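You operate a simulated robot arm through the tools that you are given. There is no shell and no other tool. Be economical: measure what you need, move in short steps, check, and stop when the job is done.

The job below is to be done with a simulated two-armed robot. You get a single attempt, and the scene is never put back.

JOB
Take the cream cloth panel from the far end of the long table and lay it out flat on the middle of the long table.
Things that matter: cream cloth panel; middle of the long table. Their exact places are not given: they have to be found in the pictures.

Only the result counts: the job must be done as asked and must still hold three seconds after the hand-in. Knocking over, shifting, dropping, spilling or breaking anything else fails it. Flat cloth is picked up by pressing the open fingertips on it (5 to 10 N) and closing them slowly along it; thin cloth reads only 2 to 8 mm in the jaws.

ROBOT AND FRAMES
Two 7-joint arms with two-finger parallel grippers on one trunk, on a base that drives. Base frame: it is fixed to the floor where the robot stands at the start and does not move with it; the origin is under the middle of the robot, x ahead of it, y to its left, z up; the surface under the hand at the start is at about z = 0.88. Units: m, rad, N and s.
The left shoulder is at the start at [0.07, 0.188, 1.115], the right one opposite. With the tool pointing down near the work surface each hand reaches from about 0.34 to 0.8 m from the robot's upright axis, wherever it stands, measured 20 degrees to its own side. Places, roughly: cream cloth panel [0.5, 0, 0.9]; middle of the long table [0.9, 1.4, 0.9]. Payload 3.91 kg a hand.
The tool frame of a hand sits at the grasp point between the pads (the TCP): z along the fingers, y along the line on which they close. The tips reach 0.03 m beyond it. The gripper opens to 0.11 m. The fingers are 0.02 m wide and 0.01 m thick; the gripper's body (0.048 by 0.112 m) begins 0.055 m behind the TCP.
Orientation is that of the tool frame in the base frame, as a unit quaternion [x, y, z, w]. With the fingers straight down and closing along the base's y, the tool's x points along the base's -x, its y along +y and its z along -z.

CONTROLS
- The arms move only by the tool send_rows. It takes "left_targets", "right_targets" or both (then of equal length, played together; a hand with none holds still); each is a list that holds one entry, the list of rows, each a list of 7 numbers: the shift along the base's x, y, z in units of 50 mm (1.0 is 50 mm), then the turn, a rotation vector about the base's x, y, z in units of 6 degrees (1.0 is 6 degrees), then the finger opening in m, from 0 to 0.11. In form: [[[x, y, z, ax, ay, az, claw], ...]]. A call has 1 to 12 rows; each row shifts and turns the commanded pose from where the row before left it. A call with a number of a shift or a turn outside -1 to 1 is refused whole. A row lasts 0.2 s, in which the tool goes at most 0.05 m and 0.15 rad; a call with a longer step from one row to the next is refused whole, and so is a gripper value outside its range. Where a pose cannot be reached the arm comes as near as it can. A force on the tool above 40 N (or 10 N above the force at the start of the call, whichever is more), or a blocked arm, ends the call early, and 0.2 s more pass. Each finger travels about 0.072 m/s and halts on what it meets, pressing with about 38 N; the grip force reading is that of the motor and also rises with nothing between the fingers. The clock runs only during rows and for 0.2 s after the last one: add rows that do not move to give the fingers time. The reply holds the time, the measured pose of the TCP, the force on the tool along the base axes, the opening and the grip force, in the units named above and with some noise, with the torque about the TCP (base axes, N m) and any sound that the robot's microphone picked up, and new pictures: "show" is both (left out), scene, wrist or none (wrist: the cameras of the hands that moved).
- Cameras (640 x 400 px; columns grow to the right, rows downward): "scene" is now at [0.1375, 0.0109, 1.3425]; the picture's right is [0.12, -0.99, -0.00], its down [-0.59, -0.07, -0.80] and it looks along [0.80, 0.10, -0.60] (base axes); focal length 214 px, centre (320, 200). "left" rides on the left gripper at [0.073, -0.017, -0.103] in its tool frame; the picture's right is [0.23, 0.97, 0.00], its down [-0.76, 0.18, -0.62] and it looks along [-0.61, 0.14, 0.78] (tool axes); focal length 222 px, centre (320, 200). "right" rides on the right gripper at [0.072, 0.017, -0.103] in its tool frame; the picture's right is [-0.23, 0.97, 0.00], its down [-0.76, -0.18, -0.62] and it looks along [-0.61, -0.14, 0.78] (tool axes); focal length 222 px, centre (320, 200).
- move_column(by): slides the trunk up (or, below 0, down) by that many m; the arms and the scene camera ride with it, the base frame stays. It gives what a move gives, with no picture.
- base_move(legs): drives the robot by 1 to 6 legs, each [ahead, turn to the left] in m and rad, along the robot's own axes; the way and the turn of a leg run together, so that a leg with both is an arc; at most 1.5 m and 3.142 rad a leg. The arms and the cameras ride along, it lands a little off, and it stops where it bumps. It gives what a move gives, and a new picture of the scene camera.
- aim_head(pan, tilt): turns the head with the scene camera to pan (to the left, within 1.501 rad either way) and tilt (down, from -0.506 to 1.204), counted from straight ahead of the robot. It gives what a move gives, and a new picture of the scene camera.
- probe_pixels(camera, pixels): for up to 12 pixels [column, row] of the newest picture of that camera ("zoom" is the newest enlarged one), the place [x, y, z] in the base frame of the surface seen there, good to about 0.003 m. The clock stands still meanwhile.
- zoom(camera, box): a new picture of the part [left, top, right, bottom] of that camera's present view, enlarged. The clock stands still meanwhile.
- hand_in(): hands the job in; it is judged then, once.

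Keep the steps short. Do not move on a guess: measure, check each grasp and each placing, and mend mistakes. In all there are 80 turns and 260 pictures (those below and enlarged ones count). Leave the grippers open and the arms clear of the work at the hand-in unless told otherwise, and finish with a single line.

The tools are called as a command line: name --argument value ..., lists and objects as JSON in quotes. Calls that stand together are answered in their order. send_rows: Moves the arms, as the interface text tells. Its arguments: {"type":"object","properties":{"left_targets":{"type":"array"},"right_targets":{"type":"array"},"show":{"type":"string","enum":["both","scene","wrist","none"]}},"required":[]} The other tools are called the same way: move_column (by) slides the trunk up or down; base_move (legs) drives the base; aim_head (pan, tilt) turns the head that bears the scene camera; probe_pixels (camera, pixels) gives the place of the surface under pixels of a picture; zoom (camera, box) takes an enlarged picture of a part of a camera's view; hand_in () hands the job in.

At the start:

```text
t: 0.0
left_tcp_pos: [0.6114, 0.2378, 1.0587]
left_orientation: [-0.001, 1.0, 0.0, -0.001]
left_ft_force: [0.3, 0.2, -0.2]
left_wrist_torque: [0.02, 0.01, 0.01]
left_width: 0.11
left_gripper_force: 0.1
right_tcp_pos: [0.5899, -0.2591, 1.121]
right_orientation: [0.0, 1.0, 0.0, -0.001]
right_ft_force: [-0.6, -0.1, 0.3]
right_wrist_torque: [0.0, -0.02, 0.0]
right_width: 0.11
right_gripper_force: 0.0
trunk travel left (down, up): [-0.625, 0.315]
robot x, y, heading: [-0.0041, -0.0026, -0.003]
head pan, tilt: [0.122, 0.639]
```

scene: 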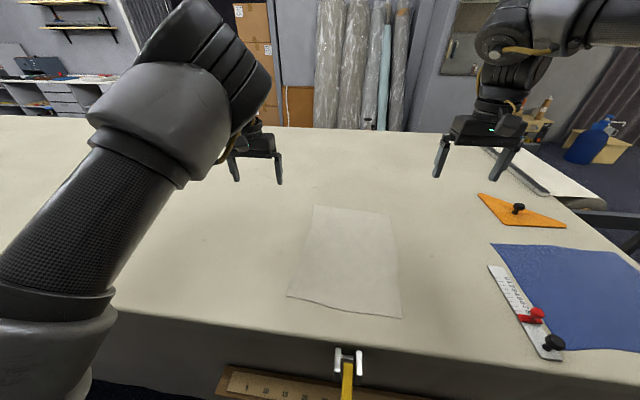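
right: 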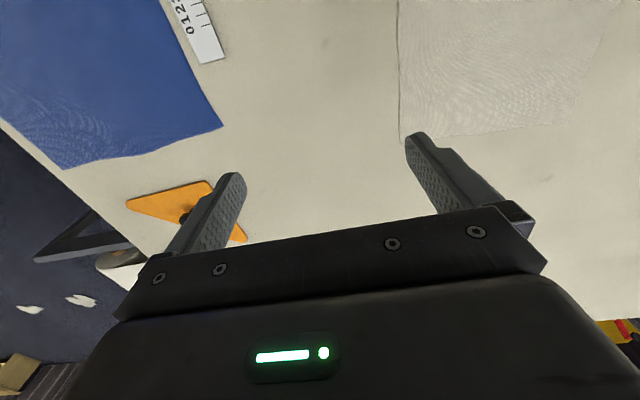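
left: 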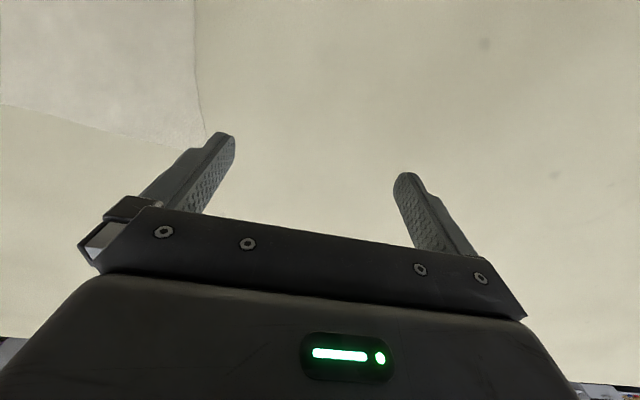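

I see the cream cloth with corners near (314,206), (387,213), (401,317), (288,297). I'll measure these and the table edges.

probe_pixels --camera "scene" --pixels '[[315, 208], [386, 214], [399, 315], [290, 295], [345, 260], [250, 260], [345, 345], [200, 300], [450, 345], [400, 130], [300, 128], [440, 250]]'

aim_head --pan 1.0 --tilt 0.5

```text
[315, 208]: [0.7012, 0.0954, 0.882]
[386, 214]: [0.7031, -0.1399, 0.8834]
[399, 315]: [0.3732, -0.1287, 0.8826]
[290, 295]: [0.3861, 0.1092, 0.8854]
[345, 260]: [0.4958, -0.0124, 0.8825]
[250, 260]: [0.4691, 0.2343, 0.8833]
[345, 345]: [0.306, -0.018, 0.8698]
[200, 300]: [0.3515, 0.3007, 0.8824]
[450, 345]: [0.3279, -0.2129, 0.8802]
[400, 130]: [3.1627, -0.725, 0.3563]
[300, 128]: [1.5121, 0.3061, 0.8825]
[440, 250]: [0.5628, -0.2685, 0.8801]
```

```text
t: 1.2
left_tcp_pos: [0.6124, 0.2378, 1.0577]
left_orientation: [0.0, 1.0, -0.001, -0.001]
left_ft_force: [0.3, 0.1, 0.2]
left_wrist_torque: [0.04, 0.03, 0.01]
left_width: 0.11
left_gripper_force: 0.2
right_tcp_pos: [0.5905, -0.2593, 1.1202]
right_orientation: [0.0, 1.0, 0.001, 0.0]
right_ft_force: [0.6, 0.4, 0.1]
right_wrist_torque: [0.02, 0.01, -0.02]
right_width: 0.1098
right_gripper_force: 0.0
trunk travel left (down, up): [-0.625, 0.315]
robot x, y, heading: [-0.0022, 0.0001, 0.0]
head pan, tilt: [1.0, 0.499]
```

scene: 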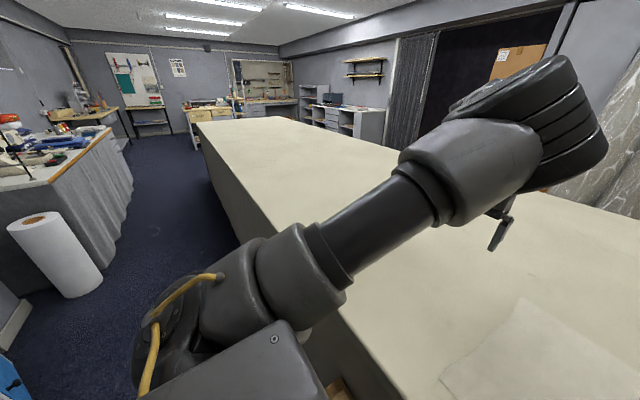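

The table runs a long way along +y and its middle is clear. I'll measure its ends here.

probe_pixels --camera "scene" --pixels '[[198, 124], [285, 119], [200, 135], [240, 170], [380, 150], [270, 225], [320, 150], [240, 130]]'

aim_head --pan -0.5 --tilt 0.6

```text
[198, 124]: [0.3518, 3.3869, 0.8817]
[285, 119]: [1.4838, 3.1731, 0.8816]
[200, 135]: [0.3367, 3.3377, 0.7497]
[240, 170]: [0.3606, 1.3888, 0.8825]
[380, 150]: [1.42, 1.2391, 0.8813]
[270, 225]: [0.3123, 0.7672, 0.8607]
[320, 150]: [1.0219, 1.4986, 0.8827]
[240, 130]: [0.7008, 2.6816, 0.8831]
```

```text
t: 2.8
left_tcp_pos: [0.6135, 0.2389, 1.0573]
left_orientation: [0.0, 1.0, 0.0, -0.001]
left_ft_force: [0.5, -0.4, -1.0]
left_wrist_torque: [0.0, 0.01, 0.0]
left_width: 0.11
left_gripper_force: 0.0
right_tcp_pos: [0.5896, -0.2579, 1.1204]
right_orientation: [-0.001, 1.0, 0.0, 0.0]
right_ft_force: [0.4, -0.7, 0.2]
right_wrist_torque: [-0.03, -0.03, 0.01]
right_width: 0.1098
right_gripper_force: 0.0
trunk travel left (down, up): [-0.625, 0.315]
robot x, y, heading: [0.0007, 0.0023, 0.007]
head pan, tilt: [-0.499, 0.6]
```

scene: 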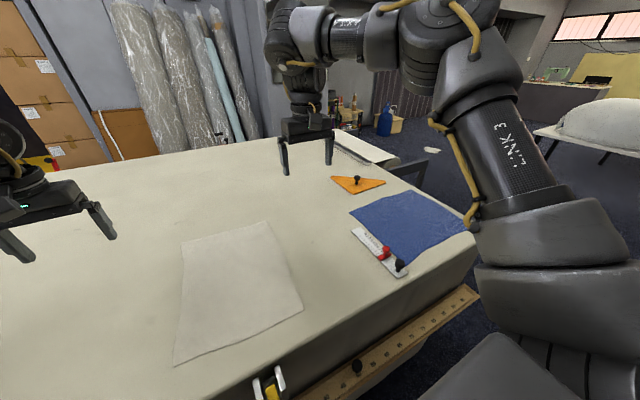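

Table spans x 0.31..1.5, y about -0.6..3.39, so the middle is about [0.9,1.39]. I'll look steeply down ahead to see how much room the base has, and then left at the aisle.

aim_head --pan 0.0 --tilt 1.2

aim_head --pan 1.5 --tilt 0.8

```text
t: 3.8
left_tcp_pos: [0.6127, 0.2383, 1.0574]
left_orientation: [0.0, 1.0, -0.001, -0.001]
left_ft_force: [-0.4, 0.5, 1.1]
left_wrist_torque: [-0.03, 0.0, 0.01]
left_width: 0.1102
left_gripper_force: 0.1
right_tcp_pos: [0.5895, -0.2586, 1.12]
right_orientation: [0.0, 1.0, 0.001, -0.001]
right_ft_force: [-0.1, 0.5, -0.3]
right_wrist_torque: [0.01, -0.02, -0.02]
right_width: 0.11
right_gripper_force: 0.1
trunk travel left (down, up): [-0.625, 0.315]
robot x, y, heading: [0.0019, -0.0012, 0.0]
head pan, tilt: [0.0, 1.201]
```

scene: 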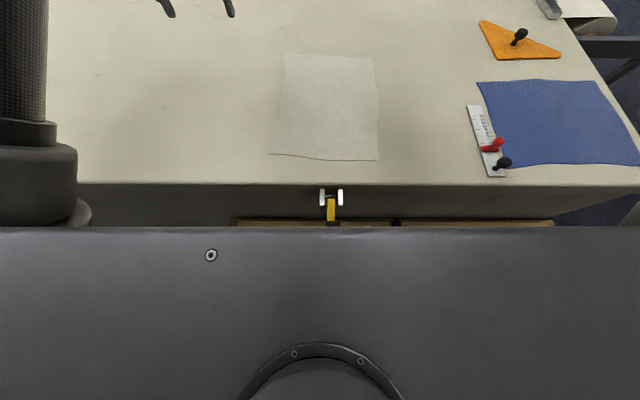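

```text
t: 5.4
left_tcp_pos: [0.6136, 0.237, 1.0581]
left_orientation: [0.001, 1.0, 0.001, 0.0]
left_ft_force: [-0.4, 0.2, 0.7]
left_wrist_torque: [0.02, 0.02, -0.02]
left_width: 0.1102
left_gripper_force: 0.0
right_tcp_pos: [0.5903, -0.2585, 1.1192]
right_orientation: [0.0, 1.0, -0.001, 0.0]
right_ft_force: [-0.6, 0.3, 0.5]
right_wrist_torque: [0.0, 0.01, 0.0]
right_width: 0.1099
right_gripper_force: 0.1
trunk travel left (down, up): [-0.625, 0.315]
robot x, y, heading: [-0.0005, -0.0009, 0.0]
head pan, tilt: [1.499, 0.799]
```

scene: 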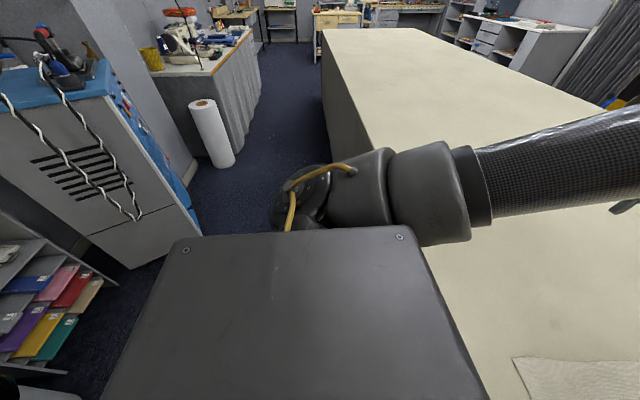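

I'll measure the aisle's obstacles: cabinet, roll and bench.

probe_pixels --camera "scene" --pixels '[[200, 235], [105, 95], [232, 160], [195, 105], [250, 120], [228, 60], [190, 170], [80, 330], [262, 80], [300, 130], [130, 265], [205, 75]]'

zoom --camera "scene" --box '[0, 0, 340, 210]'

```text
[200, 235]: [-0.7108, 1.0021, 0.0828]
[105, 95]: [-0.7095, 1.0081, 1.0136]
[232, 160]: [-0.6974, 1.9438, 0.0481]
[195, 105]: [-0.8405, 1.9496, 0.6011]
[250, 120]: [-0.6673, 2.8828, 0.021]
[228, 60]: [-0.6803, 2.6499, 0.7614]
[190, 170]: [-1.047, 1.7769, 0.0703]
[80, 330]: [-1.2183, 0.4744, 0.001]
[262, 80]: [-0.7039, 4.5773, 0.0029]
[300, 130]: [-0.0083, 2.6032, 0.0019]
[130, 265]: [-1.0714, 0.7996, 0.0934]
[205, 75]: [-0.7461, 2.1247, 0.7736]
```

```text
1.88 times, centred on (170, 105) of scene
```

zoom: 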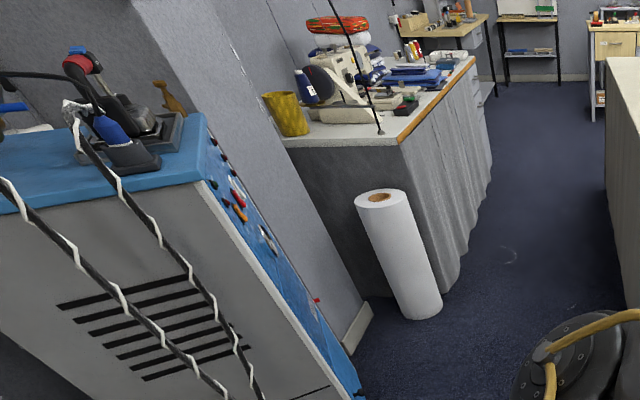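

I'll measure my own deck/base footprint to know the turning clearance.

probe_pixels --camera "scene" --pixels '[[182, 242], [405, 230], [300, 300], [480, 390], [105, 390]]'

aim_head --pan -1.5 --tilt 0.9

```text
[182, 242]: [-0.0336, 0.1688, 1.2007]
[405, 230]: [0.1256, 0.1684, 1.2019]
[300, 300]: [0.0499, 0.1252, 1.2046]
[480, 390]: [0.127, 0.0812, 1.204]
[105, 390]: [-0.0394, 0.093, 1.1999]
```

```text
t: 8.0
left_tcp_pos: [0.6126, 0.2388, 1.058]
left_orientation: [-0.001, 1.0, 0.0, -0.001]
left_ft_force: [0.2, -0.5, 0.1]
left_wrist_torque: [-0.02, 0.03, 0.01]
left_width: 0.1098
left_gripper_force: 0.0
right_tcp_pos: [0.5894, -0.2584, 1.1196]
right_orientation: [0.0, 1.0, 0.0, 0.0]
right_ft_force: [-0.2, -0.4, -0.1]
right_wrist_torque: [0.01, -0.02, 0.01]
right_width: 0.1098
right_gripper_force: 0.1
trunk travel left (down, up): [-0.625, 0.315]
robot x, y, heading: [0.0009, -0.0023, 0.002]
head pan, tilt: [-1.499, 0.901]
```

scene: 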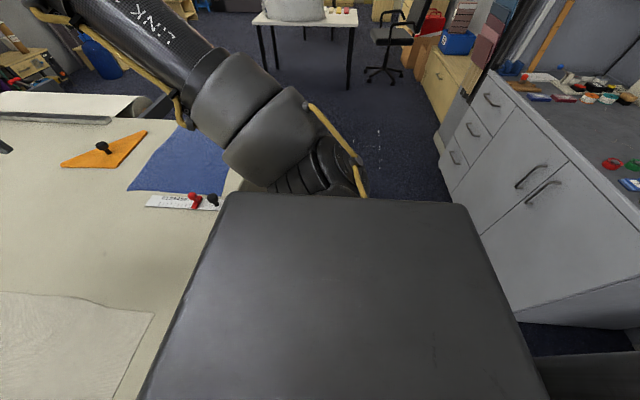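

Aisle is about 1 m wide (x -0.70..0.31); enough. Now I move both hands above the far edge of the cloth: left over y 0.055, right over y -0.10, x 0.685, with openings 0.05.

aim_head --pan 0.0 --tilt 0.8

send_rows --left_targets '[[[0.242, -0.613, -0.333, 0, 0, 0, 0.1], [0.242, -0.613, -0.333, 0, 0, 0, 0.09], [0.242, -0.613, -0.333, 0, 0, 0, 0.08], [0.242, -0.613, -0.333, 0, 0, 0, 0.07], [0.242, -0.613, -0.333, 0, 0, 0, 0.06], [0.242, -0.613, -0.333, 0, 0, 0, 0.05], [0, 0, 0, 0, 0, 0, 0.05]]]' --right_targets '[[[0.317, 0.528, -0.533, 0, 0, 0, 0.1], [0.317, 0.528, -0.533, 0, 0, 0, 0.09], [0.317, 0.528, -0.533, 0, 0, 0, 0.08], [0.317, 0.528, -0.533, 0, 0, 0, 0.07], [0.317, 0.528, -0.533, 0, 0, 0, 0.06], [0.317, 0.528, -0.533, 0, 0, 0, 0.05], [0, 0, 0, 0, 0, 0, 0.05]]]'

```text
t: 9.6
left_tcp_pos: [0.6129, 0.2379, 1.0587]
left_orientation: [0.0, 1.0, 0.0, -0.001]
left_ft_force: [0.8, 0.1, 0.4]
left_wrist_torque: [-0.01, 0.0, 0.01]
left_width: 0.1098
left_gripper_force: 0.0
right_tcp_pos: [0.5898, -0.2585, 1.12]
right_orientation: [0.0, 1.0, 0.0, -0.001]
right_ft_force: [-0.1, -0.5, -0.3]
right_wrist_torque: [0.0, 0.01, 0.0]
right_width: 0.1098
right_gripper_force: 0.1
trunk travel left (down, up): [-0.625, 0.315]
robot x, y, heading: [0.0015, -0.0022, 0.007]
head pan, tilt: [0.0, 0.799]
```

scene: 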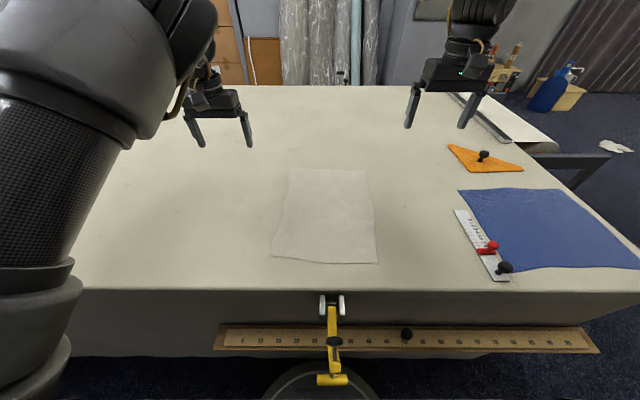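

```text
t: 11.2
left_tcp_pos: [0.6686, 0.0857, 0.9613]
left_orientation: [0.0, 1.0, 0.0, 0.0]
left_ft_force: [-1.2, -0.2, -0.8]
left_wrist_torque: [0.0, 0.02, 0.0]
left_width: 0.0502
left_gripper_force: 0.0
left hand out of reach, approached as far as the arm can: row 5, 6
right_tcp_pos: [0.6828, -0.1008, 0.9609]
right_orientation: [0.0, 1.0, 0.002, -0.001]
right_ft_force: [0.0, -0.1, 0.7]
right_wrist_torque: [0.0, -0.03, -0.01]
right_width: 0.0501
right_gripper_force: 0.0
trunk travel left (down, up): [-0.625, 0.315]
robot x, y, heading: [0.0016, -0.0002, -0.002]
head pan, tilt: [0.0, 0.799]
```

scene: 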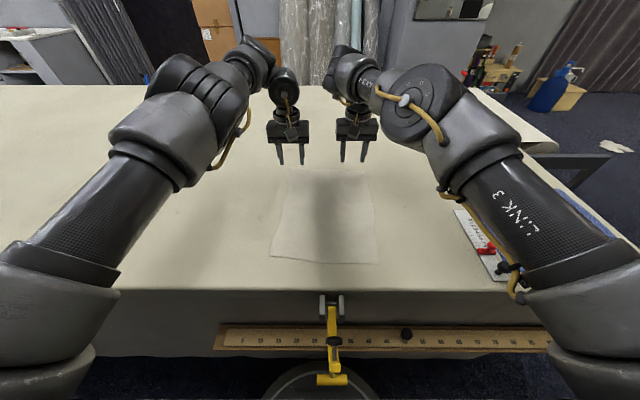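
right: 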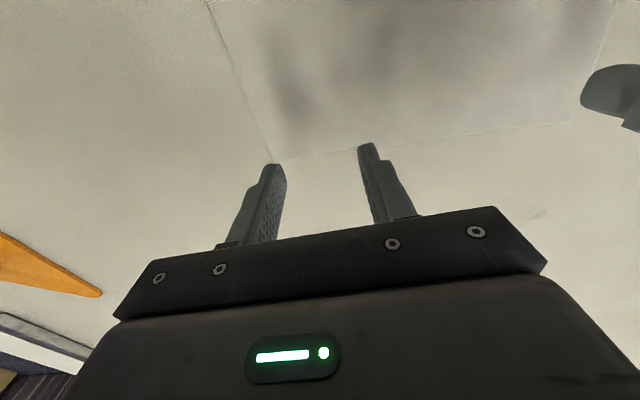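
left: 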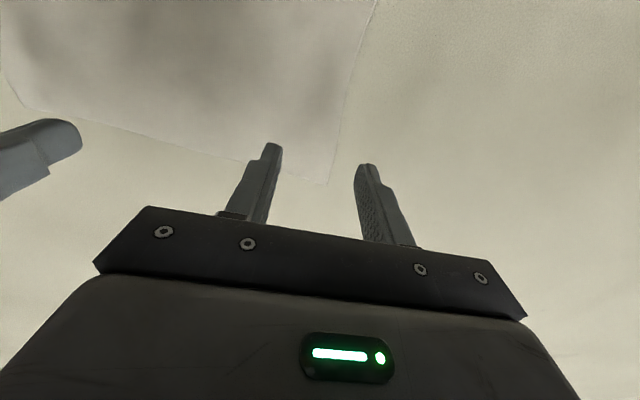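

Left at this x is at its reach limit, so I'll use a slightly nearer line on the cloth. First measure the base front seen at (320,375) and the clamp.

probe_pixels --camera "scene" --pixels '[[320, 368], [320, 395], [370, 395], [333, 380], [334, 342], [410, 340], [332, 305], [150, 320], [150, 350], [275, 395]]'

probe_pixels --camera "left" --pixels '[[326, 182], [26, 106], [365, 20], [200, 60]]'

probe_pixels --camera "right" --pixels '[[274, 160], [572, 122], [215, 15], [400, 60]]'

```text
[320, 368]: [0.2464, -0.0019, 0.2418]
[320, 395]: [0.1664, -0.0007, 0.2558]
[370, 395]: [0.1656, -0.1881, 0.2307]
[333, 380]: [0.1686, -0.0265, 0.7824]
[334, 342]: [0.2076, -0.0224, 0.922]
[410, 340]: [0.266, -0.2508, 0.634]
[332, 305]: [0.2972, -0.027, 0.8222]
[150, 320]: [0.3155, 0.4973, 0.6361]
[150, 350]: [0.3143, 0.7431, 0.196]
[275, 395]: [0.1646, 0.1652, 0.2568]
```

```text
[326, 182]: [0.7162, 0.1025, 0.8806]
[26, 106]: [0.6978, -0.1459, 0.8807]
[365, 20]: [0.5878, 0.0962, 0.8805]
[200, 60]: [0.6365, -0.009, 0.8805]
```

```text
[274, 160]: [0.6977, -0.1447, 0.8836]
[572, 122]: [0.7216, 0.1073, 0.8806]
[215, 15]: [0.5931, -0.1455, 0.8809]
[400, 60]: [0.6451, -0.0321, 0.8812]
```

The base front is at x≈0.25, so there's only 0.06 m to the table skirt. The cloth's far edge is at x≈0.70–0.72, sides y≈0.105/-0.145. I'll shift both hands to x≈0.655 and read the left pose.

send_rows --left_targets '[[[-0.3, 0, 0, 0, 0, 0, 0.05], [-0.3, 0, 0, 0, 0, 0, 0.05]]]' --right_targets '[[[-0.28, 0, 0, 0, 0, 0, 0.05], [-0.28, 0, 0, 0, 0, 0, 0.05]]]' --show "none"

```text
t: 11.8
left_tcp_pos: [0.6548, 0.0858, 0.9619]
left_orientation: [-0.001, 1.0, 0.0, -0.001]
left_ft_force: [0.7, -0.6, 0.6]
left_wrist_torque: [0.01, 0.01, 0.01]
left_width: 0.0501
left_gripper_force: 0.1
left hand out of reach, approached as far as the arm can: row 2
right_tcp_pos: [0.655, -0.1006, 0.9607]
right_orientation: [0.0, 1.0, 0.002, 0.0]
right_ft_force: [1.2, -1.0, -0.1]
right_wrist_torque: [-0.02, -0.03, 0.0]
right_width: 0.05
right_gripper_force: 0.0
trunk travel left (down, up): [-0.625, 0.315]
robot x, y, heading: [-0.0014, 0.0007, -0.001]
head pan, tilt: [0.0, 0.799]
```

Left hand seems limited at about y = +0.086 in the robot frame, while the cloth is centred at y≈-0.02. I'll turn the base slightly right (0.035 rad) to centre it. First I re-sync the left command.

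send_rows --left_targets '[[[0, 0.66, 0, 0, 0, 0, 0.04]]]' --right_targets '[[[0, 0, 0, 0, 0, 0, 0.04]]]' --show "none"

base_move --legs '[[0, -0.035]]'

```text
t: 12.2
left_tcp_pos: [0.6559, 0.1191, 0.9612]
left_orientation: [0.0, 1.0, 0.001, -0.001]
left_ft_force: [-0.7, 0.0, -0.1]
left_wrist_torque: [-0.01, 0.01, -0.03]
left_width: 0.0399
left_gripper_force: 0.1
right_tcp_pos: [0.6563, -0.0999, 0.9615]
right_orientation: [-0.001, 1.0, 0.0, 0.001]
right_ft_force: [0.2, -0.1, -0.1]
right_wrist_torque: [0.01, 0.0, 0.0]
right_width: 0.0403
right_gripper_force: 0.0
trunk travel left (down, up): [-0.625, 0.315]
robot x, y, heading: [-0.0015, 0.0023, 0.001]
head pan, tilt: [0.0, 0.799]
```

```text
t: 13.0
left_tcp_pos: [0.6591, 0.0972, 0.9609]
left_orientation: [0.017, 1.0, -0.001, -0.002]
left_ft_force: [-0.4, -0.2, 0.0]
left_wrist_torque: [0.02, 0.0, 0.01]
left_width: 0.04
left_gripper_force: 0.2
right_tcp_pos: [0.6519, -0.1219, 0.96]
right_orientation: [0.017, 1.0, 0.0, 0.0]
right_ft_force: [0.5, 0.2, 0.4]
right_wrist_torque: [-0.02, 0.04, 0.0]
right_width: 0.04
right_gripper_force: 0.0
trunk travel left (down, up): [-0.625, 0.315]
robot x, y, heading: [-0.0034, 0.0036, -0.034]
head pan, tilt: [0.0, 0.799]
```

scene: 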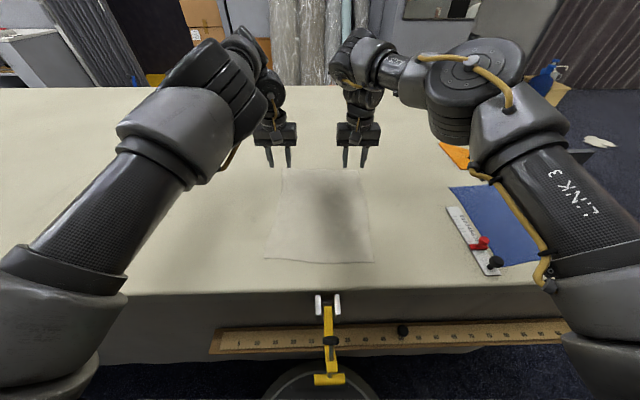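

Good. Fine-tune: left to y≈0.072, right to y≈-0.112, x≈0.665, and down to tips ~1 cm above the cloth.

send_rows --left_targets '[[[0.1, -0.5, 0, 0, 0, 0, 0.04], [0, 0, -0.4, 0, 0, 0, 0.04], [0, 0, -0.4, 0, 0, 0, 0.04], [0, 0, 0, 0, 0, 0, 0.04]]]' --right_targets '[[[0.25, 0.2, 0, 0, 0, 0, 0.04], [0, 0, -0.4, 0, 0, 0, 0.04], [0, 0, -0.4, 0, 0, 0, 0.04], [0, 0, 0, 0, 0, 0, 0.04]]]' --show "wrist"

```text
t: 14.0
left_tcp_pos: [0.6646, 0.0715, 0.9193]
left_orientation: [0.016, 1.0, 0.0, 0.0]
left_ft_force: [0.0, -0.9, -0.1]
left_wrist_torque: [-0.02, -0.01, 0.04]
left_width: 0.0402
left_gripper_force: 0.0
right_tcp_pos: [0.6661, -0.1123, 0.9211]
right_orientation: [0.017, 1.0, 0.001, 0.0]
right_ft_force: [-0.6, -0.4, 0.2]
right_wrist_torque: [0.01, -0.02, -0.02]
right_width: 0.0398
right_gripper_force: 0.1
trunk travel left (down, up): [-0.625, 0.315]
robot x, y, heading: [-0.0007, -0.0002, -0.033]
head pan, tilt: [0.0, 0.799]
```

right: 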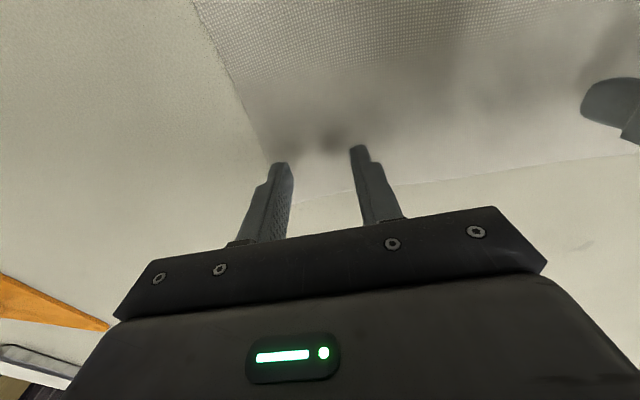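
left: 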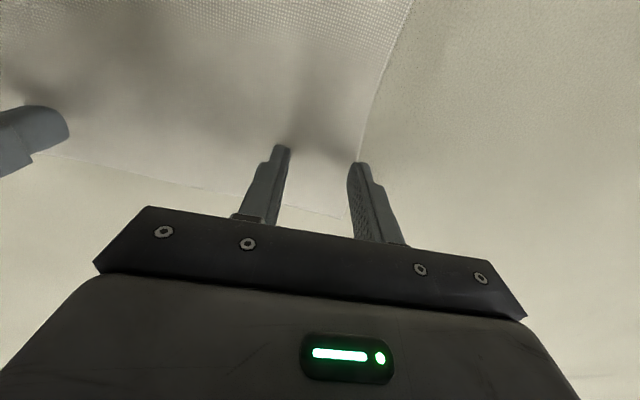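

Tips ~9 mm above; outer fingers sit right at the side edges. I nudge both inwards 4 mm, narrow to 0.036, and lower until light contact.

send_rows --left_targets '[[[0, -0.1, -0.06, 0, 0, 0, 0.036], [0, 0, -0.06, 0, 0, 0, 0.036], [0, 0, -0.04, 0, 0, 0, 0.036], [0, 0, 0, 0, 0, 0, 0.036]]]' --right_targets '[[[0, 0.1, -0.08, 0, 0, 0, 0.036], [0, 0, -0.06, 0, 0, 0, 0.036], [0, 0, -0.04, 0, 0, 0, 0.036], [0, 0, 0, 0, 0, 0, 0.036]]]' --show "none"

```text
t: 15.0
left_tcp_pos: [0.6645, 0.0666, 0.9125]
left_orientation: [0.017, 1.0, 0.0, -0.001]
left_ft_force: [-0.2, -0.2, -0.9]
left_wrist_torque: [-0.01, 0.0, -0.03]
left_width: 0.0361
left_gripper_force: 0.0
right_tcp_pos: [0.6649, -0.1078, 0.9111]
right_orientation: [0.017, 1.0, 0.0, 0.0]
right_ft_force: [-0.2, 0.6, -0.1]
right_wrist_torque: [0.01, -0.01, 0.01]
right_width: 0.0361
right_gripper_force: 0.0
trunk travel left (down, up): [-0.625, 0.315]
robot x, y, heading: [0.0, 0.0019, -0.035]
head pan, tilt: [0.0, 0.799]
```

No contact yet. Lower 2 mm more each.

send_rows --left_targets '[[[0, 0, -0.04, 0, 0, 0, 0.036], [0, 0, 0, 0, 0, 0, 0.036]]]' --right_targets '[[[0, 0, -0.03, 0, 0, 0, 0.036], [0, 0, 0, 0, 0, 0, 0.036]]]' --show "none"

```text
t: 15.6
left_tcp_pos: [0.6646, 0.0649, 0.9112]
left_orientation: [0.016, 1.0, 0.001, -0.001]
left_ft_force: [0.7, -0.3, 3.2]
left_wrist_torque: [0.05, -0.01, 0.03]
left_width: 0.0358
left_gripper_force: 0.1
right_tcp_pos: [0.6642, -0.1075, 0.9113]
right_orientation: [0.018, 1.0, 0.0, 0.001]
right_ft_force: [2.1, -0.8, 6.6]
right_wrist_torque: [-0.09, -0.07, 0.05]
right_width: 0.0359
right_gripper_force: 0.1
trunk travel left (down, up): [-0.625, 0.315]
robot x, y, heading: [-0.0008, -0.0027, -0.03]
head pan, tilt: [0.0, 0.799]
```

Contact: left 3 N, right 6.6 N. A bit more on the left, then close slowly on both.

send_rows --left_targets '[[[0, 0, -0.025, 0, 0, 0, 0.036], [0, 0, 0, 0, 0, 0, 0.032], [0, 0, 0, 0, 0, 0, 0.028], [0, 0, 0, 0, 0, 0, 0.024], [0, 0, 0, 0, 0, 0, 0.02], [0, 0, 0, 0, 0, 0, 0.016], [0, 0, 0, 0, 0, 0, 0.012], [0, 0, 0, 0, 0, 0, 0.008], [0, 0, 0, 0, 0, 0, 0.004], [0, 0, 0, 0, 0, 0, 0], [0, 0, 0, 0, 0, 0, 0]]]' --right_targets '[[[0, 0, -0.01, 0, 0, 0, 0.036], [0, 0, 0, 0, 0, 0, 0.032], [0, 0, 0, 0, 0, 0, 0.028], [0, 0, 0, 0, 0, 0, 0.024], [0, 0, 0, 0, 0, 0, 0.02], [0, 0, 0, 0, 0, 0, 0.016], [0, 0, 0, 0, 0, 0, 0.012], [0, 0, 0, 0, 0, 0, 0.008], [0, 0, 0, 0, 0, 0, 0.004], [0, 0, 0, 0, 0, 0, 0], [0, 0, 0, 0, 0, 0, 0]]]' --show "wrist"

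```text
t: 18.0
left_tcp_pos: [0.6622, 0.0652, 0.9114]
left_orientation: [0.017, 1.0, 0.0, 0.0]
left_ft_force: [0.9, 0.2, 15.2]
left_wrist_torque: [0.1, -0.02, 0.02]
left_width: 0.0016
left_gripper_force: 38.3
right_tcp_pos: [0.6625, -0.1062, 0.9112]
right_orientation: [0.017, 1.0, 0.0, 0.001]
right_ft_force: [0.7, 1.1, 6.1]
right_wrist_torque: [-0.02, 0.04, -0.02]
right_width: 0.0016
right_gripper_force: 38.1
trunk travel left (down, up): [-0.625, 0.315]
robot x, y, heading: [-0.0015, 0.0034, -0.034]
head pan, tilt: [0.0, 0.799]
```

right: 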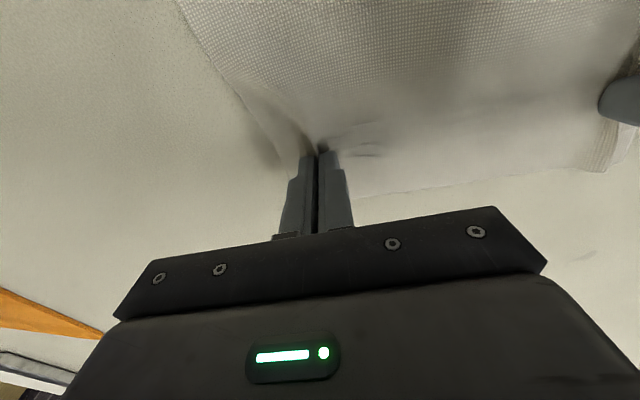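
left: 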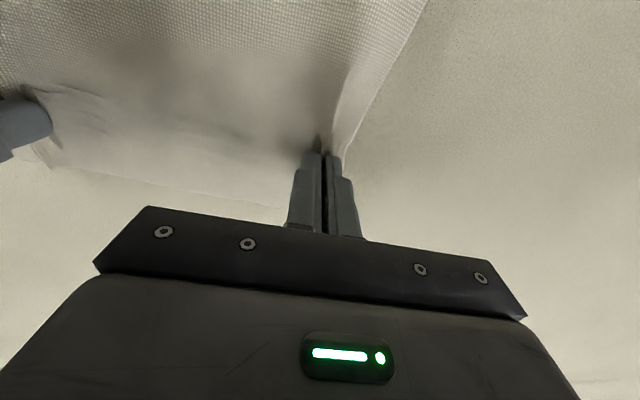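

Both read 1.6 mm at 38 N and the cloth looks gathered. I'll lift 4 cm and check.

send_rows --left_targets '[[[0, 0, 0.2, 0, 0, 0, 0], [0, 0, 0.3, 0, 0, 0, 0], [0, 0, 0.3, 0, 0, 0, 0], [0, 0, 0, 0, 0, 0, 0]]]' --right_targets '[[[0, 0, 0.2, 0, 0, 0, 0], [0, 0, 0.3, 0, 0, 0, 0], [0, 0, 0.3, 0, 0, 0, 0], [0, 0, 0, 0, 0, 0, 0]]]'

```text
t: 19.0
left_tcp_pos: [0.6648, 0.0656, 0.9494]
left_orientation: [0.017, 1.0, 0.0, -0.002]
left_ft_force: [-0.4, -2.2, 0.0]
left_wrist_torque: [-0.07, -0.03, 0.03]
left_width: 0.0018
left_gripper_force: 37.6
right_tcp_pos: [0.665, -0.1078, 0.9489]
right_orientation: [0.016, 1.0, 0.0, 0.0]
right_ft_force: [-0.6, 2.2, -0.1]
right_wrist_torque: [0.07, 0.02, -0.02]
right_width: 0.0015
right_gripper_force: 37.8
trunk travel left (down, up): [-0.625, 0.315]
robot x, y, heading: [0.0007, 0.0021, -0.038]
head pan, tilt: [0.0, 0.799]
```

scene: 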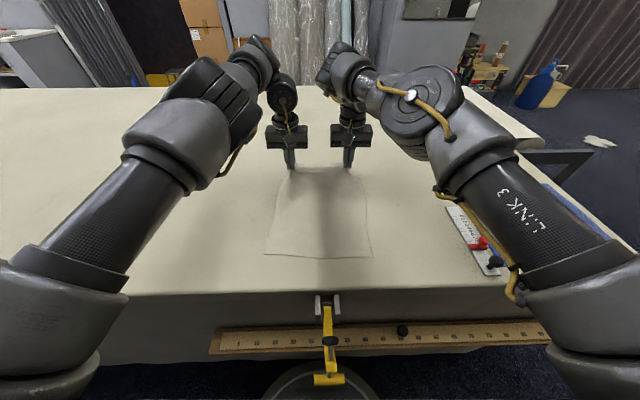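
right: 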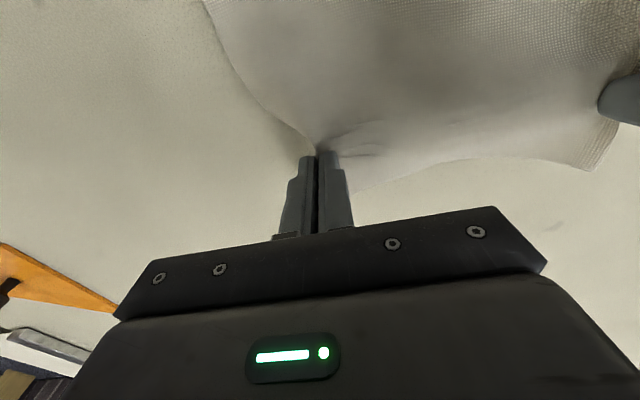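
left: 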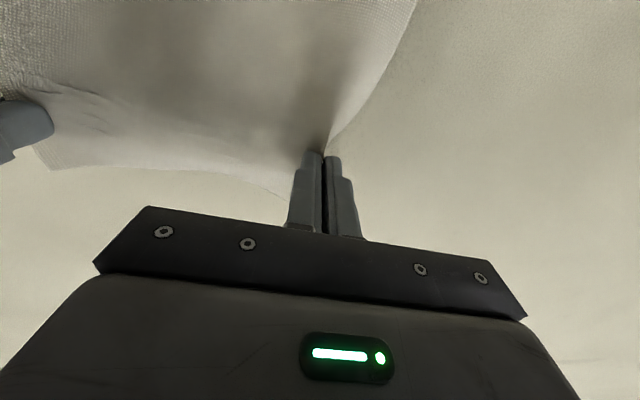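

Both grips hold and the cloth is taut between the hands. I raise the trunk 0.30 m.

move_column --by 0.3

aim_head --pan 0 --tilt 0.9

```text
t: 22.0
left_tcp_pos: [0.6658, 0.0664, 1.2492]
left_orientation: [0.018, 1.0, 0.0, -0.002]
left_ft_force: [0.1, -2.2, -0.2]
left_wrist_torque: [-0.1, -0.01, 0.02]
left_width: 0.0015
left_gripper_force: 37.7
right_tcp_pos: [0.6655, -0.1067, 1.2483]
right_orientation: [0.017, 1.0, 0.0, 0.0]
right_ft_force: [-0.3, 2.9, 0.9]
right_wrist_torque: [0.12, 0.04, 0.01]
right_width: 0.0017
right_gripper_force: 37.6
trunk travel left (down, up): [-0.925, 0.015]
robot x, y, heading: [-0.002, 0.0035, -0.035]
head pan, tilt: [0.0, 0.799]
```

```text
t: 22.6
left_tcp_pos: [0.6657, 0.0657, 1.2508]
left_orientation: [0.017, 1.0, 0.0, 0.0]
left_ft_force: [0.4, -3.1, 0.0]
left_wrist_torque: [-0.09, -0.03, 0.04]
left_width: 0.0016
left_gripper_force: 38.0
right_tcp_pos: [0.6653, -0.1073, 1.2491]
right_orientation: [0.016, 1.0, 0.0, 0.0]
right_ft_force: [0.2, 2.7, 0.5]
right_wrist_torque: [0.07, -0.01, 0.0]
right_width: 0.0015
right_gripper_force: 38.2
trunk travel left (down, up): [-0.925, 0.015]
robot x, y, heading: [-0.0017, 0.0026, -0.035]
head pan, tilt: [0.0, 0.901]
```

scene: 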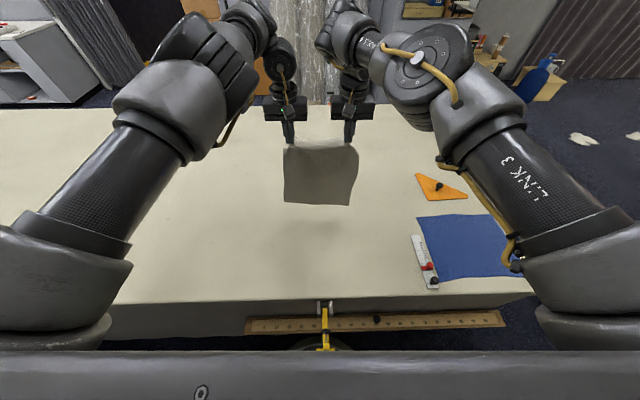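

The cloth hangs clear of the table. I back off 0.15 m and turn left to face along +y.

base_move --legs '[[-0.13, 0], [0, 1.606]]'

```text
t: 27.8
left_tcp_pos: [-0.2235, 0.6658, 1.2493]
left_orientation: [0.71, -0.705, 0.001, 0.002]
left_ft_force: [1.7, 0.2, -0.7]
left_wrist_torque: [0.01, -0.03, -0.01]
left_width: 0.0016
left_gripper_force: 38.0
right_tcp_pos: [-0.0489, 0.6733, 1.2489]
right_orientation: [0.709, -0.705, 0.0, 0.0]
right_ft_force: [-2.6, -0.3, -0.3]
right_wrist_torque: [-0.02, 0.06, -0.04]
right_width: 0.0016
right_gripper_force: 38.4
trunk travel left (down, up): [-0.925, 0.015]
robot x, y, heading: [-0.1264, 0.0017, 1.576]
head pan, tilt: [0.0, 0.901]
```

scene: 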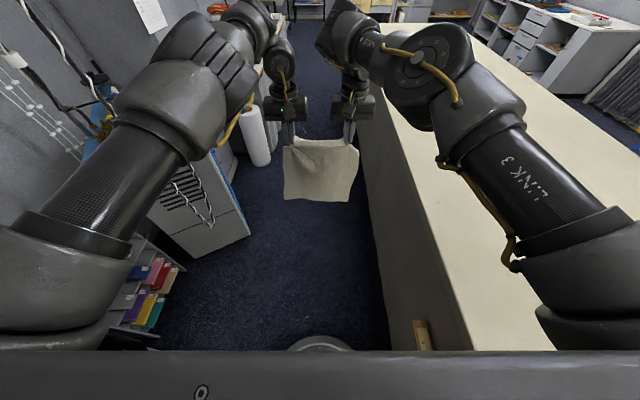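

I check clearance: left elbow versus the things on the cabinet.

probe_pixels --camera "scene" --pixels '[[195, 60], [125, 100], [100, 95], [95, 145], [60, 110], [10, 60], [120, 190], [235, 190], [255, 110], [500, 100], [60, 20], [150, 10]]'

zoom --camera "scene" --box '[0, 0, 300, 190]'

```text
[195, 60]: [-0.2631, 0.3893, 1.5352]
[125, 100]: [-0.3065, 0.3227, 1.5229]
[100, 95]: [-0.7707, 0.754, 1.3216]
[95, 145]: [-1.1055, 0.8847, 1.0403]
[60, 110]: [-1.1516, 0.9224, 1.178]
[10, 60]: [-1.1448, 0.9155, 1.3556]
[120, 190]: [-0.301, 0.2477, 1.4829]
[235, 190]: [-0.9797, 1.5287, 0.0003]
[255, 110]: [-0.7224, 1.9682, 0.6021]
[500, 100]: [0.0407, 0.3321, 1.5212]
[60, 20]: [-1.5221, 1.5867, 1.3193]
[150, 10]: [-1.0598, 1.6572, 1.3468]
```

```text
2.11 times, centred on (150, 95) of scene
```

zoom: 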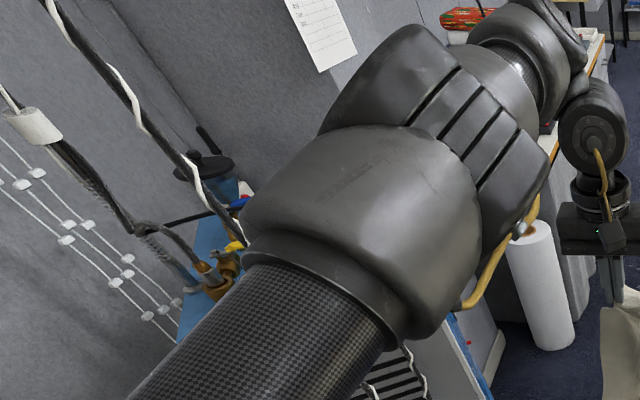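

Arm stays inside x > -0.4, obstacles at x < -0.7. Drive 1.39 m ahead, then turn right to face the table.

base_move --legs '[[1.39, 0], [0, -1.576]]'

```text
t: 38.6
left_tcp_pos: [0.5241, 1.4811, 1.249]
left_orientation: [0.001, 1.0, 0.0, -0.002]
left_ft_force: [0.2, -3.4, -0.5]
left_wrist_torque: [-0.09, 0.0, 0.04]
left_width: 0.0014
left_gripper_force: 38.2
right_tcp_pos: [0.5313, 1.308, 1.2497]
right_orientation: [0.0, 1.0, 0.0, 0.0]
right_ft_force: [-0.7, 2.2, -0.2]
right_wrist_torque: [0.07, 0.0, 0.0]
right_width: 0.0015
right_gripper_force: 37.7
trunk travel left (down, up): [-0.925, 0.015]
robot x, y, heading: [-0.1382, 1.3933, -0.003]
head pan, tilt: [0.0, 0.901]
```

scene: 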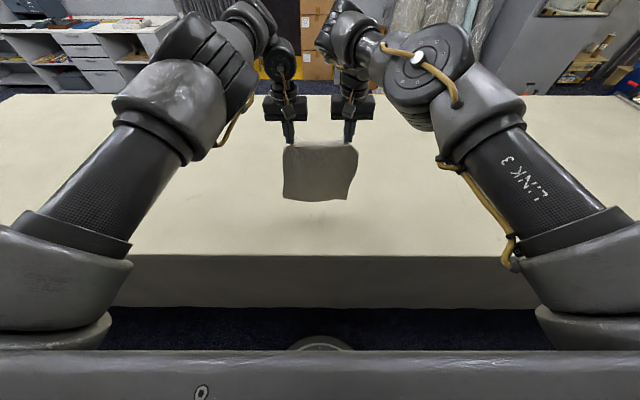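

Robot is at y≈1.393, facing the table. Plan: retract and raise the hands with the arms, drive closer, lower the trunk, then lay down by a forward-and-down path. First, retract 0.2 m and up 0.24 m.

send_rows --left_targets '[[[-0.5, 0, 0.6, 0, 0, 0, 0], [-0.5, 0, 0.6, 0, 0, 0, 0], [-0.5, 0, 0.6, 0, 0, 0, 0], [-0.5, 0, 0.6, 0, 0, 0, 0], [-0.5, 0, 0.6, 0, 0, 0, 0], [-0.5, 0, 0.6, 0, 0, 0, 0], [-0.5, 0, 0.6, 0, 0, 0, 0], [-0.5, 0, 0.6, 0, 0, 0, 0], [0, 0, 0, 0, 0, 0, 0]]]' --right_targets '[[[-0.5, 0, 0.6, 0, 0, 0, 0], [-0.5, 0, 0.6, 0, 0, 0, 0], [-0.5, 0, 0.6, 0, 0, 0, 0], [-0.5, 0, 0.6, 0, 0, 0, 0], [-0.5, 0, 0.6, 0, 0, 0, 0], [-0.5, 0, 0.6, 0, 0, 0, 0], [-0.5, 0, 0.6, 0, 0, 0, 0], [-0.5, 0, 0.6, 0, 0, 0, 0], [0, 0, 0, 0, 0, 0, 0]]]' --show "scene"

```text
t: 39.4
left_tcp_pos: [0.5153, 1.4731, 1.2591]
left_orientation: [0.01, 1.0, -0.009, -0.002]
left_ft_force: [-7.5, -17.5, 9.2]
left_wrist_torque: [-0.71, 0.19, -0.12]
left_width: 0.0015
left_gripper_force: 37.6
left hand out of reach, approached as far as the arm can: row 1, 2, 3, 4
right_tcp_pos: [0.4575, 1.3167, 1.3335]
right_orientation: [-0.008, 1.0, 0.005, 0.001]
right_ft_force: [7.6, 18.4, -9.5]
right_wrist_torque: [0.52, -0.28, 0.0]
right_width: 0.0017
right_gripper_force: 38.2
trunk travel left (down, up): [-0.925, 0.015]
robot x, y, heading: [-0.1414, 1.3938, 0.001]
head pan, tilt: [0.0, 0.901]
stopped in row 4 (left hand): the force on the tool passed its limit at 47 N (the readings are from after the stop); the commanded pose is now the measured one
```

scene: 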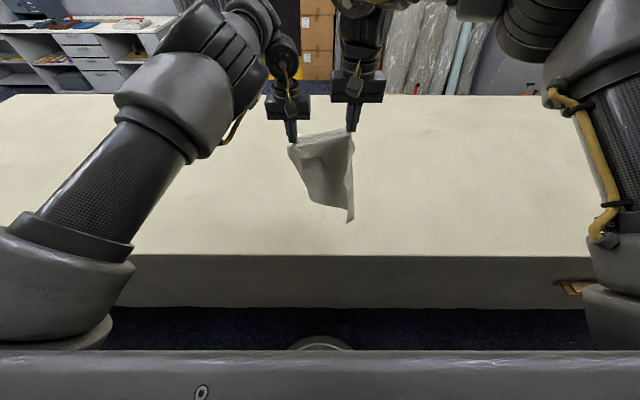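

The left arm is at a joint limit there, so it couldn't retract. I bring the right hand back level with it.

send_rows --left_targets '[[[0.06, 0.06, -0.06, 0, 0, 0, 0], [0.04, 0.04, -0.04, 0, 0, 0, 0], [0.04, 0.04, -0.1, 0, 0, 0, 0], [0, 0, 0, 0, 0, 0, 0]]]' --right_targets '[[[0.45, -0.05, -0.56, 0, 0, 0, 0], [0.45, -0.05, -0.56, 0, 0, 0, 0], [0.45, -0.1, -0.57, 0, 0, 0, 0], [0, 0, 0, 0, 0, 0, 0]]]' --show "scene"

```text
t: 40.4
left_tcp_pos: [0.5231, 1.4816, 1.2471]
left_orientation: [0.007, 1.0, -0.005, -0.002]
left_ft_force: [-0.1, -9.8, -0.3]
left_wrist_torque: [-0.3, -0.02, 0.03]
left_width: 0.0018
left_gripper_force: 37.8
right_tcp_pos: [0.5254, 1.3026, 1.2505]
right_orientation: [-0.007, 1.0, 0.005, 0.002]
right_ft_force: [-0.7, 10.3, 0.3]
right_wrist_torque: [0.26, -0.01, 0.0]
right_width: 0.0016
right_gripper_force: 37.7
trunk travel left (down, up): [-0.925, 0.015]
robot x, y, heading: [-0.1357, 1.3904, 0.002]
head pan, tilt: [0.0, 0.901]
```

scene: 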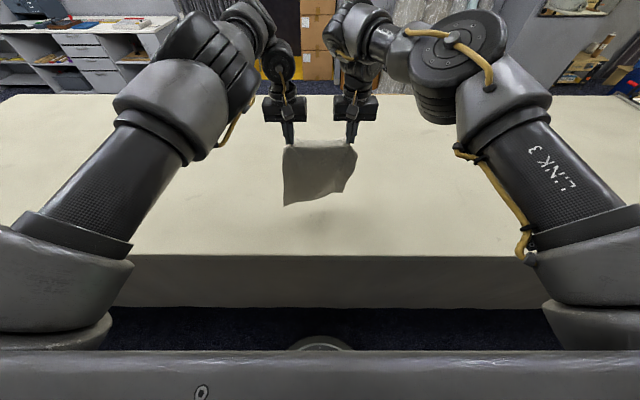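

I relax the cloth tension a little, then back the base to x≈-0.29, so the laying motion can be made by driving forward while the trunk goes down in steps.

send_rows --right_targets '[[[0, 0.09, 0, 0, 0, 0, 0], [0, 0, 0, 0, 0, 0, 0]]]' --show "none"

base_move --legs '[[-0.14, 0]]'

move_column --by -0.08

base_move --legs '[[0.05, 0]]'

```text
t: 41.0
left_tcp_pos: [0.524, 1.4835, 1.2477]
left_orientation: [0.007, 1.0, -0.006, -0.003]
left_ft_force: [-0.2, -4.3, 0.4]
left_wrist_torque: [-0.16, 0.0, 0.04]
left_width: 0.0018
left_gripper_force: 38.2
right_tcp_pos: [0.5267, 1.3066, 1.2496]
right_orientation: [-0.005, 1.0, 0.004, 0.002]
right_ft_force: [0.2, 3.7, -0.3]
right_wrist_torque: [0.15, 0.0, 0.01]
right_width: 0.0016
right_gripper_force: 37.9
trunk travel left (down, up): [-0.925, 0.015]
robot x, y, heading: [-0.1363, 1.3928, -0.001]
head pan, tilt: [0.0, 0.901]
```

```text
t: 42.4
left_tcp_pos: [0.4067, 1.4832, 1.2414]
left_orientation: [0.006, 1.0, -0.008, -0.01]
left_ft_force: [0.3, -1.1, 1.3]
left_wrist_torque: [-0.11, 0.02, 0.0]
left_width: 0.0017
left_gripper_force: 37.8
right_tcp_pos: [0.4089, 1.31, 1.2441]
right_orientation: [-0.005, 1.0, 0.003, -0.004]
right_ft_force: [-1.0, 0.4, 0.1]
right_wrist_torque: [0.0, -0.01, 0.03]
right_width: 0.0014
right_gripper_force: 37.5
trunk travel left (down, up): [-0.925, 0.015]
robot x, y, heading: [-0.2706, 1.3933, -0.002]
head pan, tilt: [0.0, 0.901]
```

scene: 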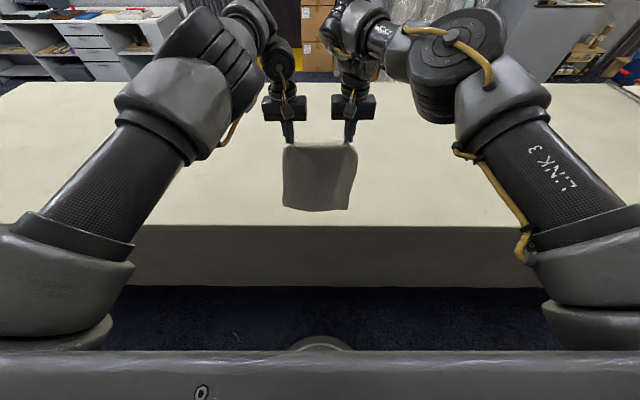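

```text
t: 43.5
left_tcp_pos: [0.3782, 1.4816, 1.1764]
left_orientation: [0.007, 1.0, -0.007, 0.003]
left_ft_force: [-0.3, -1.7, -0.1]
left_wrist_torque: [0.02, -0.04, 0.05]
left_width: 0.0015
left_gripper_force: 38.1
right_tcp_pos: [0.3811, 1.3088, 1.1772]
right_orientation: [-0.005, 1.0, 0.002, 0.007]
right_ft_force: [-0.5, 1.6, -0.5]
right_wrist_torque: [0.05, 0.01, 0.0]
right_width: 0.0015
right_gripper_force: 38.2
trunk travel left (down, up): [-0.845, 0.095]
robot x, y, heading: [-0.2756, 1.3967, -0.004]
head pan, tilt: [0.0, 0.901]
```

```text
t: 44.4
left_tcp_pos: [0.4431, 1.4873, 1.1796]
left_orientation: [-0.002, 1.0, -0.01, 0.007]
left_ft_force: [0.5, -3.1, 0.0]
left_wrist_torque: [-0.1, 0.07, 0.0]
left_width: 0.0017
left_gripper_force: 38.0
right_tcp_pos: [0.4442, 1.3106, 1.1802]
right_orientation: [-0.007, 1.0, 0.004, 0.008]
right_ft_force: [1.3, 3.2, -0.3]
right_wrist_torque: [0.09, 0.05, 0.02]
right_width: 0.0018
right_gripper_force: 38.0
trunk travel left (down, up): [-0.845, 0.095]
robot x, y, heading: [-0.2225, 1.3965, 0.001]
head pan, tilt: [0.0, 0.901]
```

scene: 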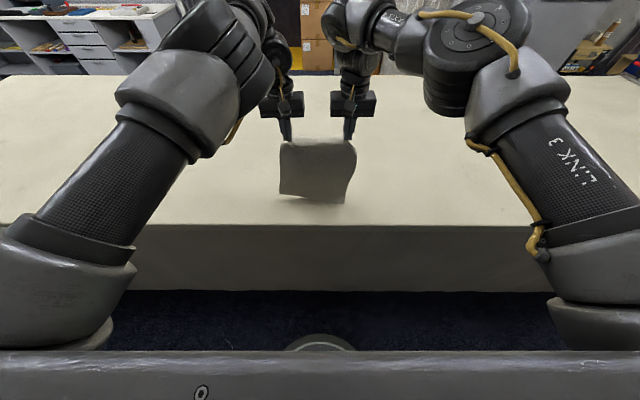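

Measure the cloth's lower edge and the table below.

probe_pixels --camera "scene" --pixels '[[283, 190], [342, 200], [312, 195], [312, 160], [312, 212]]'

move_column --by -0.05

base_move --legs '[[0.05, 0]]'

```text
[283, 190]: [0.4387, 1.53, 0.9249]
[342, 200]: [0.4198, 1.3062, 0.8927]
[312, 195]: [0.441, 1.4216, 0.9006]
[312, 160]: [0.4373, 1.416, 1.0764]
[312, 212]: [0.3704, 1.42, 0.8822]
```

```text
t: 45.4
left_tcp_pos: [0.4239, 1.4896, 1.14]
left_orientation: [-0.002, 1.0, -0.009, 0.015]
left_ft_force: [-0.5, -4.5, 0.4]
left_wrist_torque: [-0.13, -0.09, 0.05]
left_width: 0.0015
left_gripper_force: 38.0
right_tcp_pos: [0.4257, 1.3122, 1.1408]
right_orientation: [-0.007, 1.0, 0.004, 0.016]
right_ft_force: [-1.1, 3.3, 0.2]
right_wrist_torque: [0.12, -0.04, 0.02]
right_width: 0.0016
right_gripper_force: 38.2
trunk travel left (down, up): [-0.795, 0.145]
robot x, y, heading: [-0.2261, 1.3928, -0.001]
head pan, tilt: [0.0, 0.901]
```

```text
t: 46.3
left_tcp_pos: [0.481, 1.5041, 1.1427]
left_orientation: [-0.019, 0.999, -0.018, 0.017]
left_ft_force: [-1.1, -25.1, -1.0]
left_wrist_torque: [-0.71, 0.01, -0.06]
left_width: 0.0017
left_gripper_force: 38.5
right_tcp_pos: [0.4779, 1.3176, 1.1418]
right_orientation: [-0.011, 1.0, 0.007, 0.016]
right_ft_force: [0.8, 25.8, -0.5]
right_wrist_torque: [0.85, 0.01, 0.04]
right_width: 0.0014
right_gripper_force: 37.9
trunk travel left (down, up): [-0.795, 0.145]
robot x, y, heading: [-0.1748, 1.3938, -0.003]
head pan, tilt: [0.0, 0.901]
```

scene: 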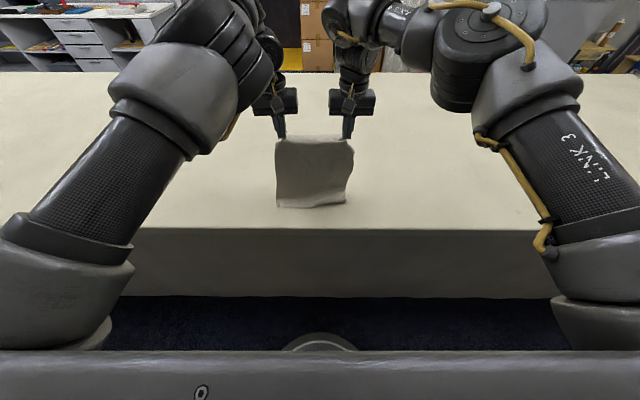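

Tension rose to 25 N as the hands drifted apart. I bring the left hand inward 10 mm.

send_rows --left_targets '[[[0, -0.12, 0, 0, 0, 0, 0], [0, -0.1, 0, 0, 0, 0, 0], [0, 0, 0, 0, 0, 0, 0]]]' --show "none"

```text
t: 47.1
left_tcp_pos: [0.4774, 1.4915, 1.1468]
left_orientation: [-0.018, 1.0, -0.018, 0.017]
left_ft_force: [-0.4, -1.9, 0.5]
left_wrist_torque: [-0.06, -0.01, -0.03]
left_width: 0.0018
left_gripper_force: 37.5
left hand out of reach, approached as far as the arm can: row 1
right_tcp_pos: [0.4754, 1.3163, 1.1459]
right_orientation: [-0.011, 1.0, 0.007, 0.019]
right_ft_force: [-0.1, 2.2, 0.4]
right_wrist_torque: [0.02, -0.03, 0.04]
right_width: 0.0014
right_gripper_force: 37.5
trunk travel left (down, up): [-0.795, 0.145]
robot x, y, heading: [-0.1732, 1.3922, 0.002]
head pan, tilt: [0.0, 0.901]
```

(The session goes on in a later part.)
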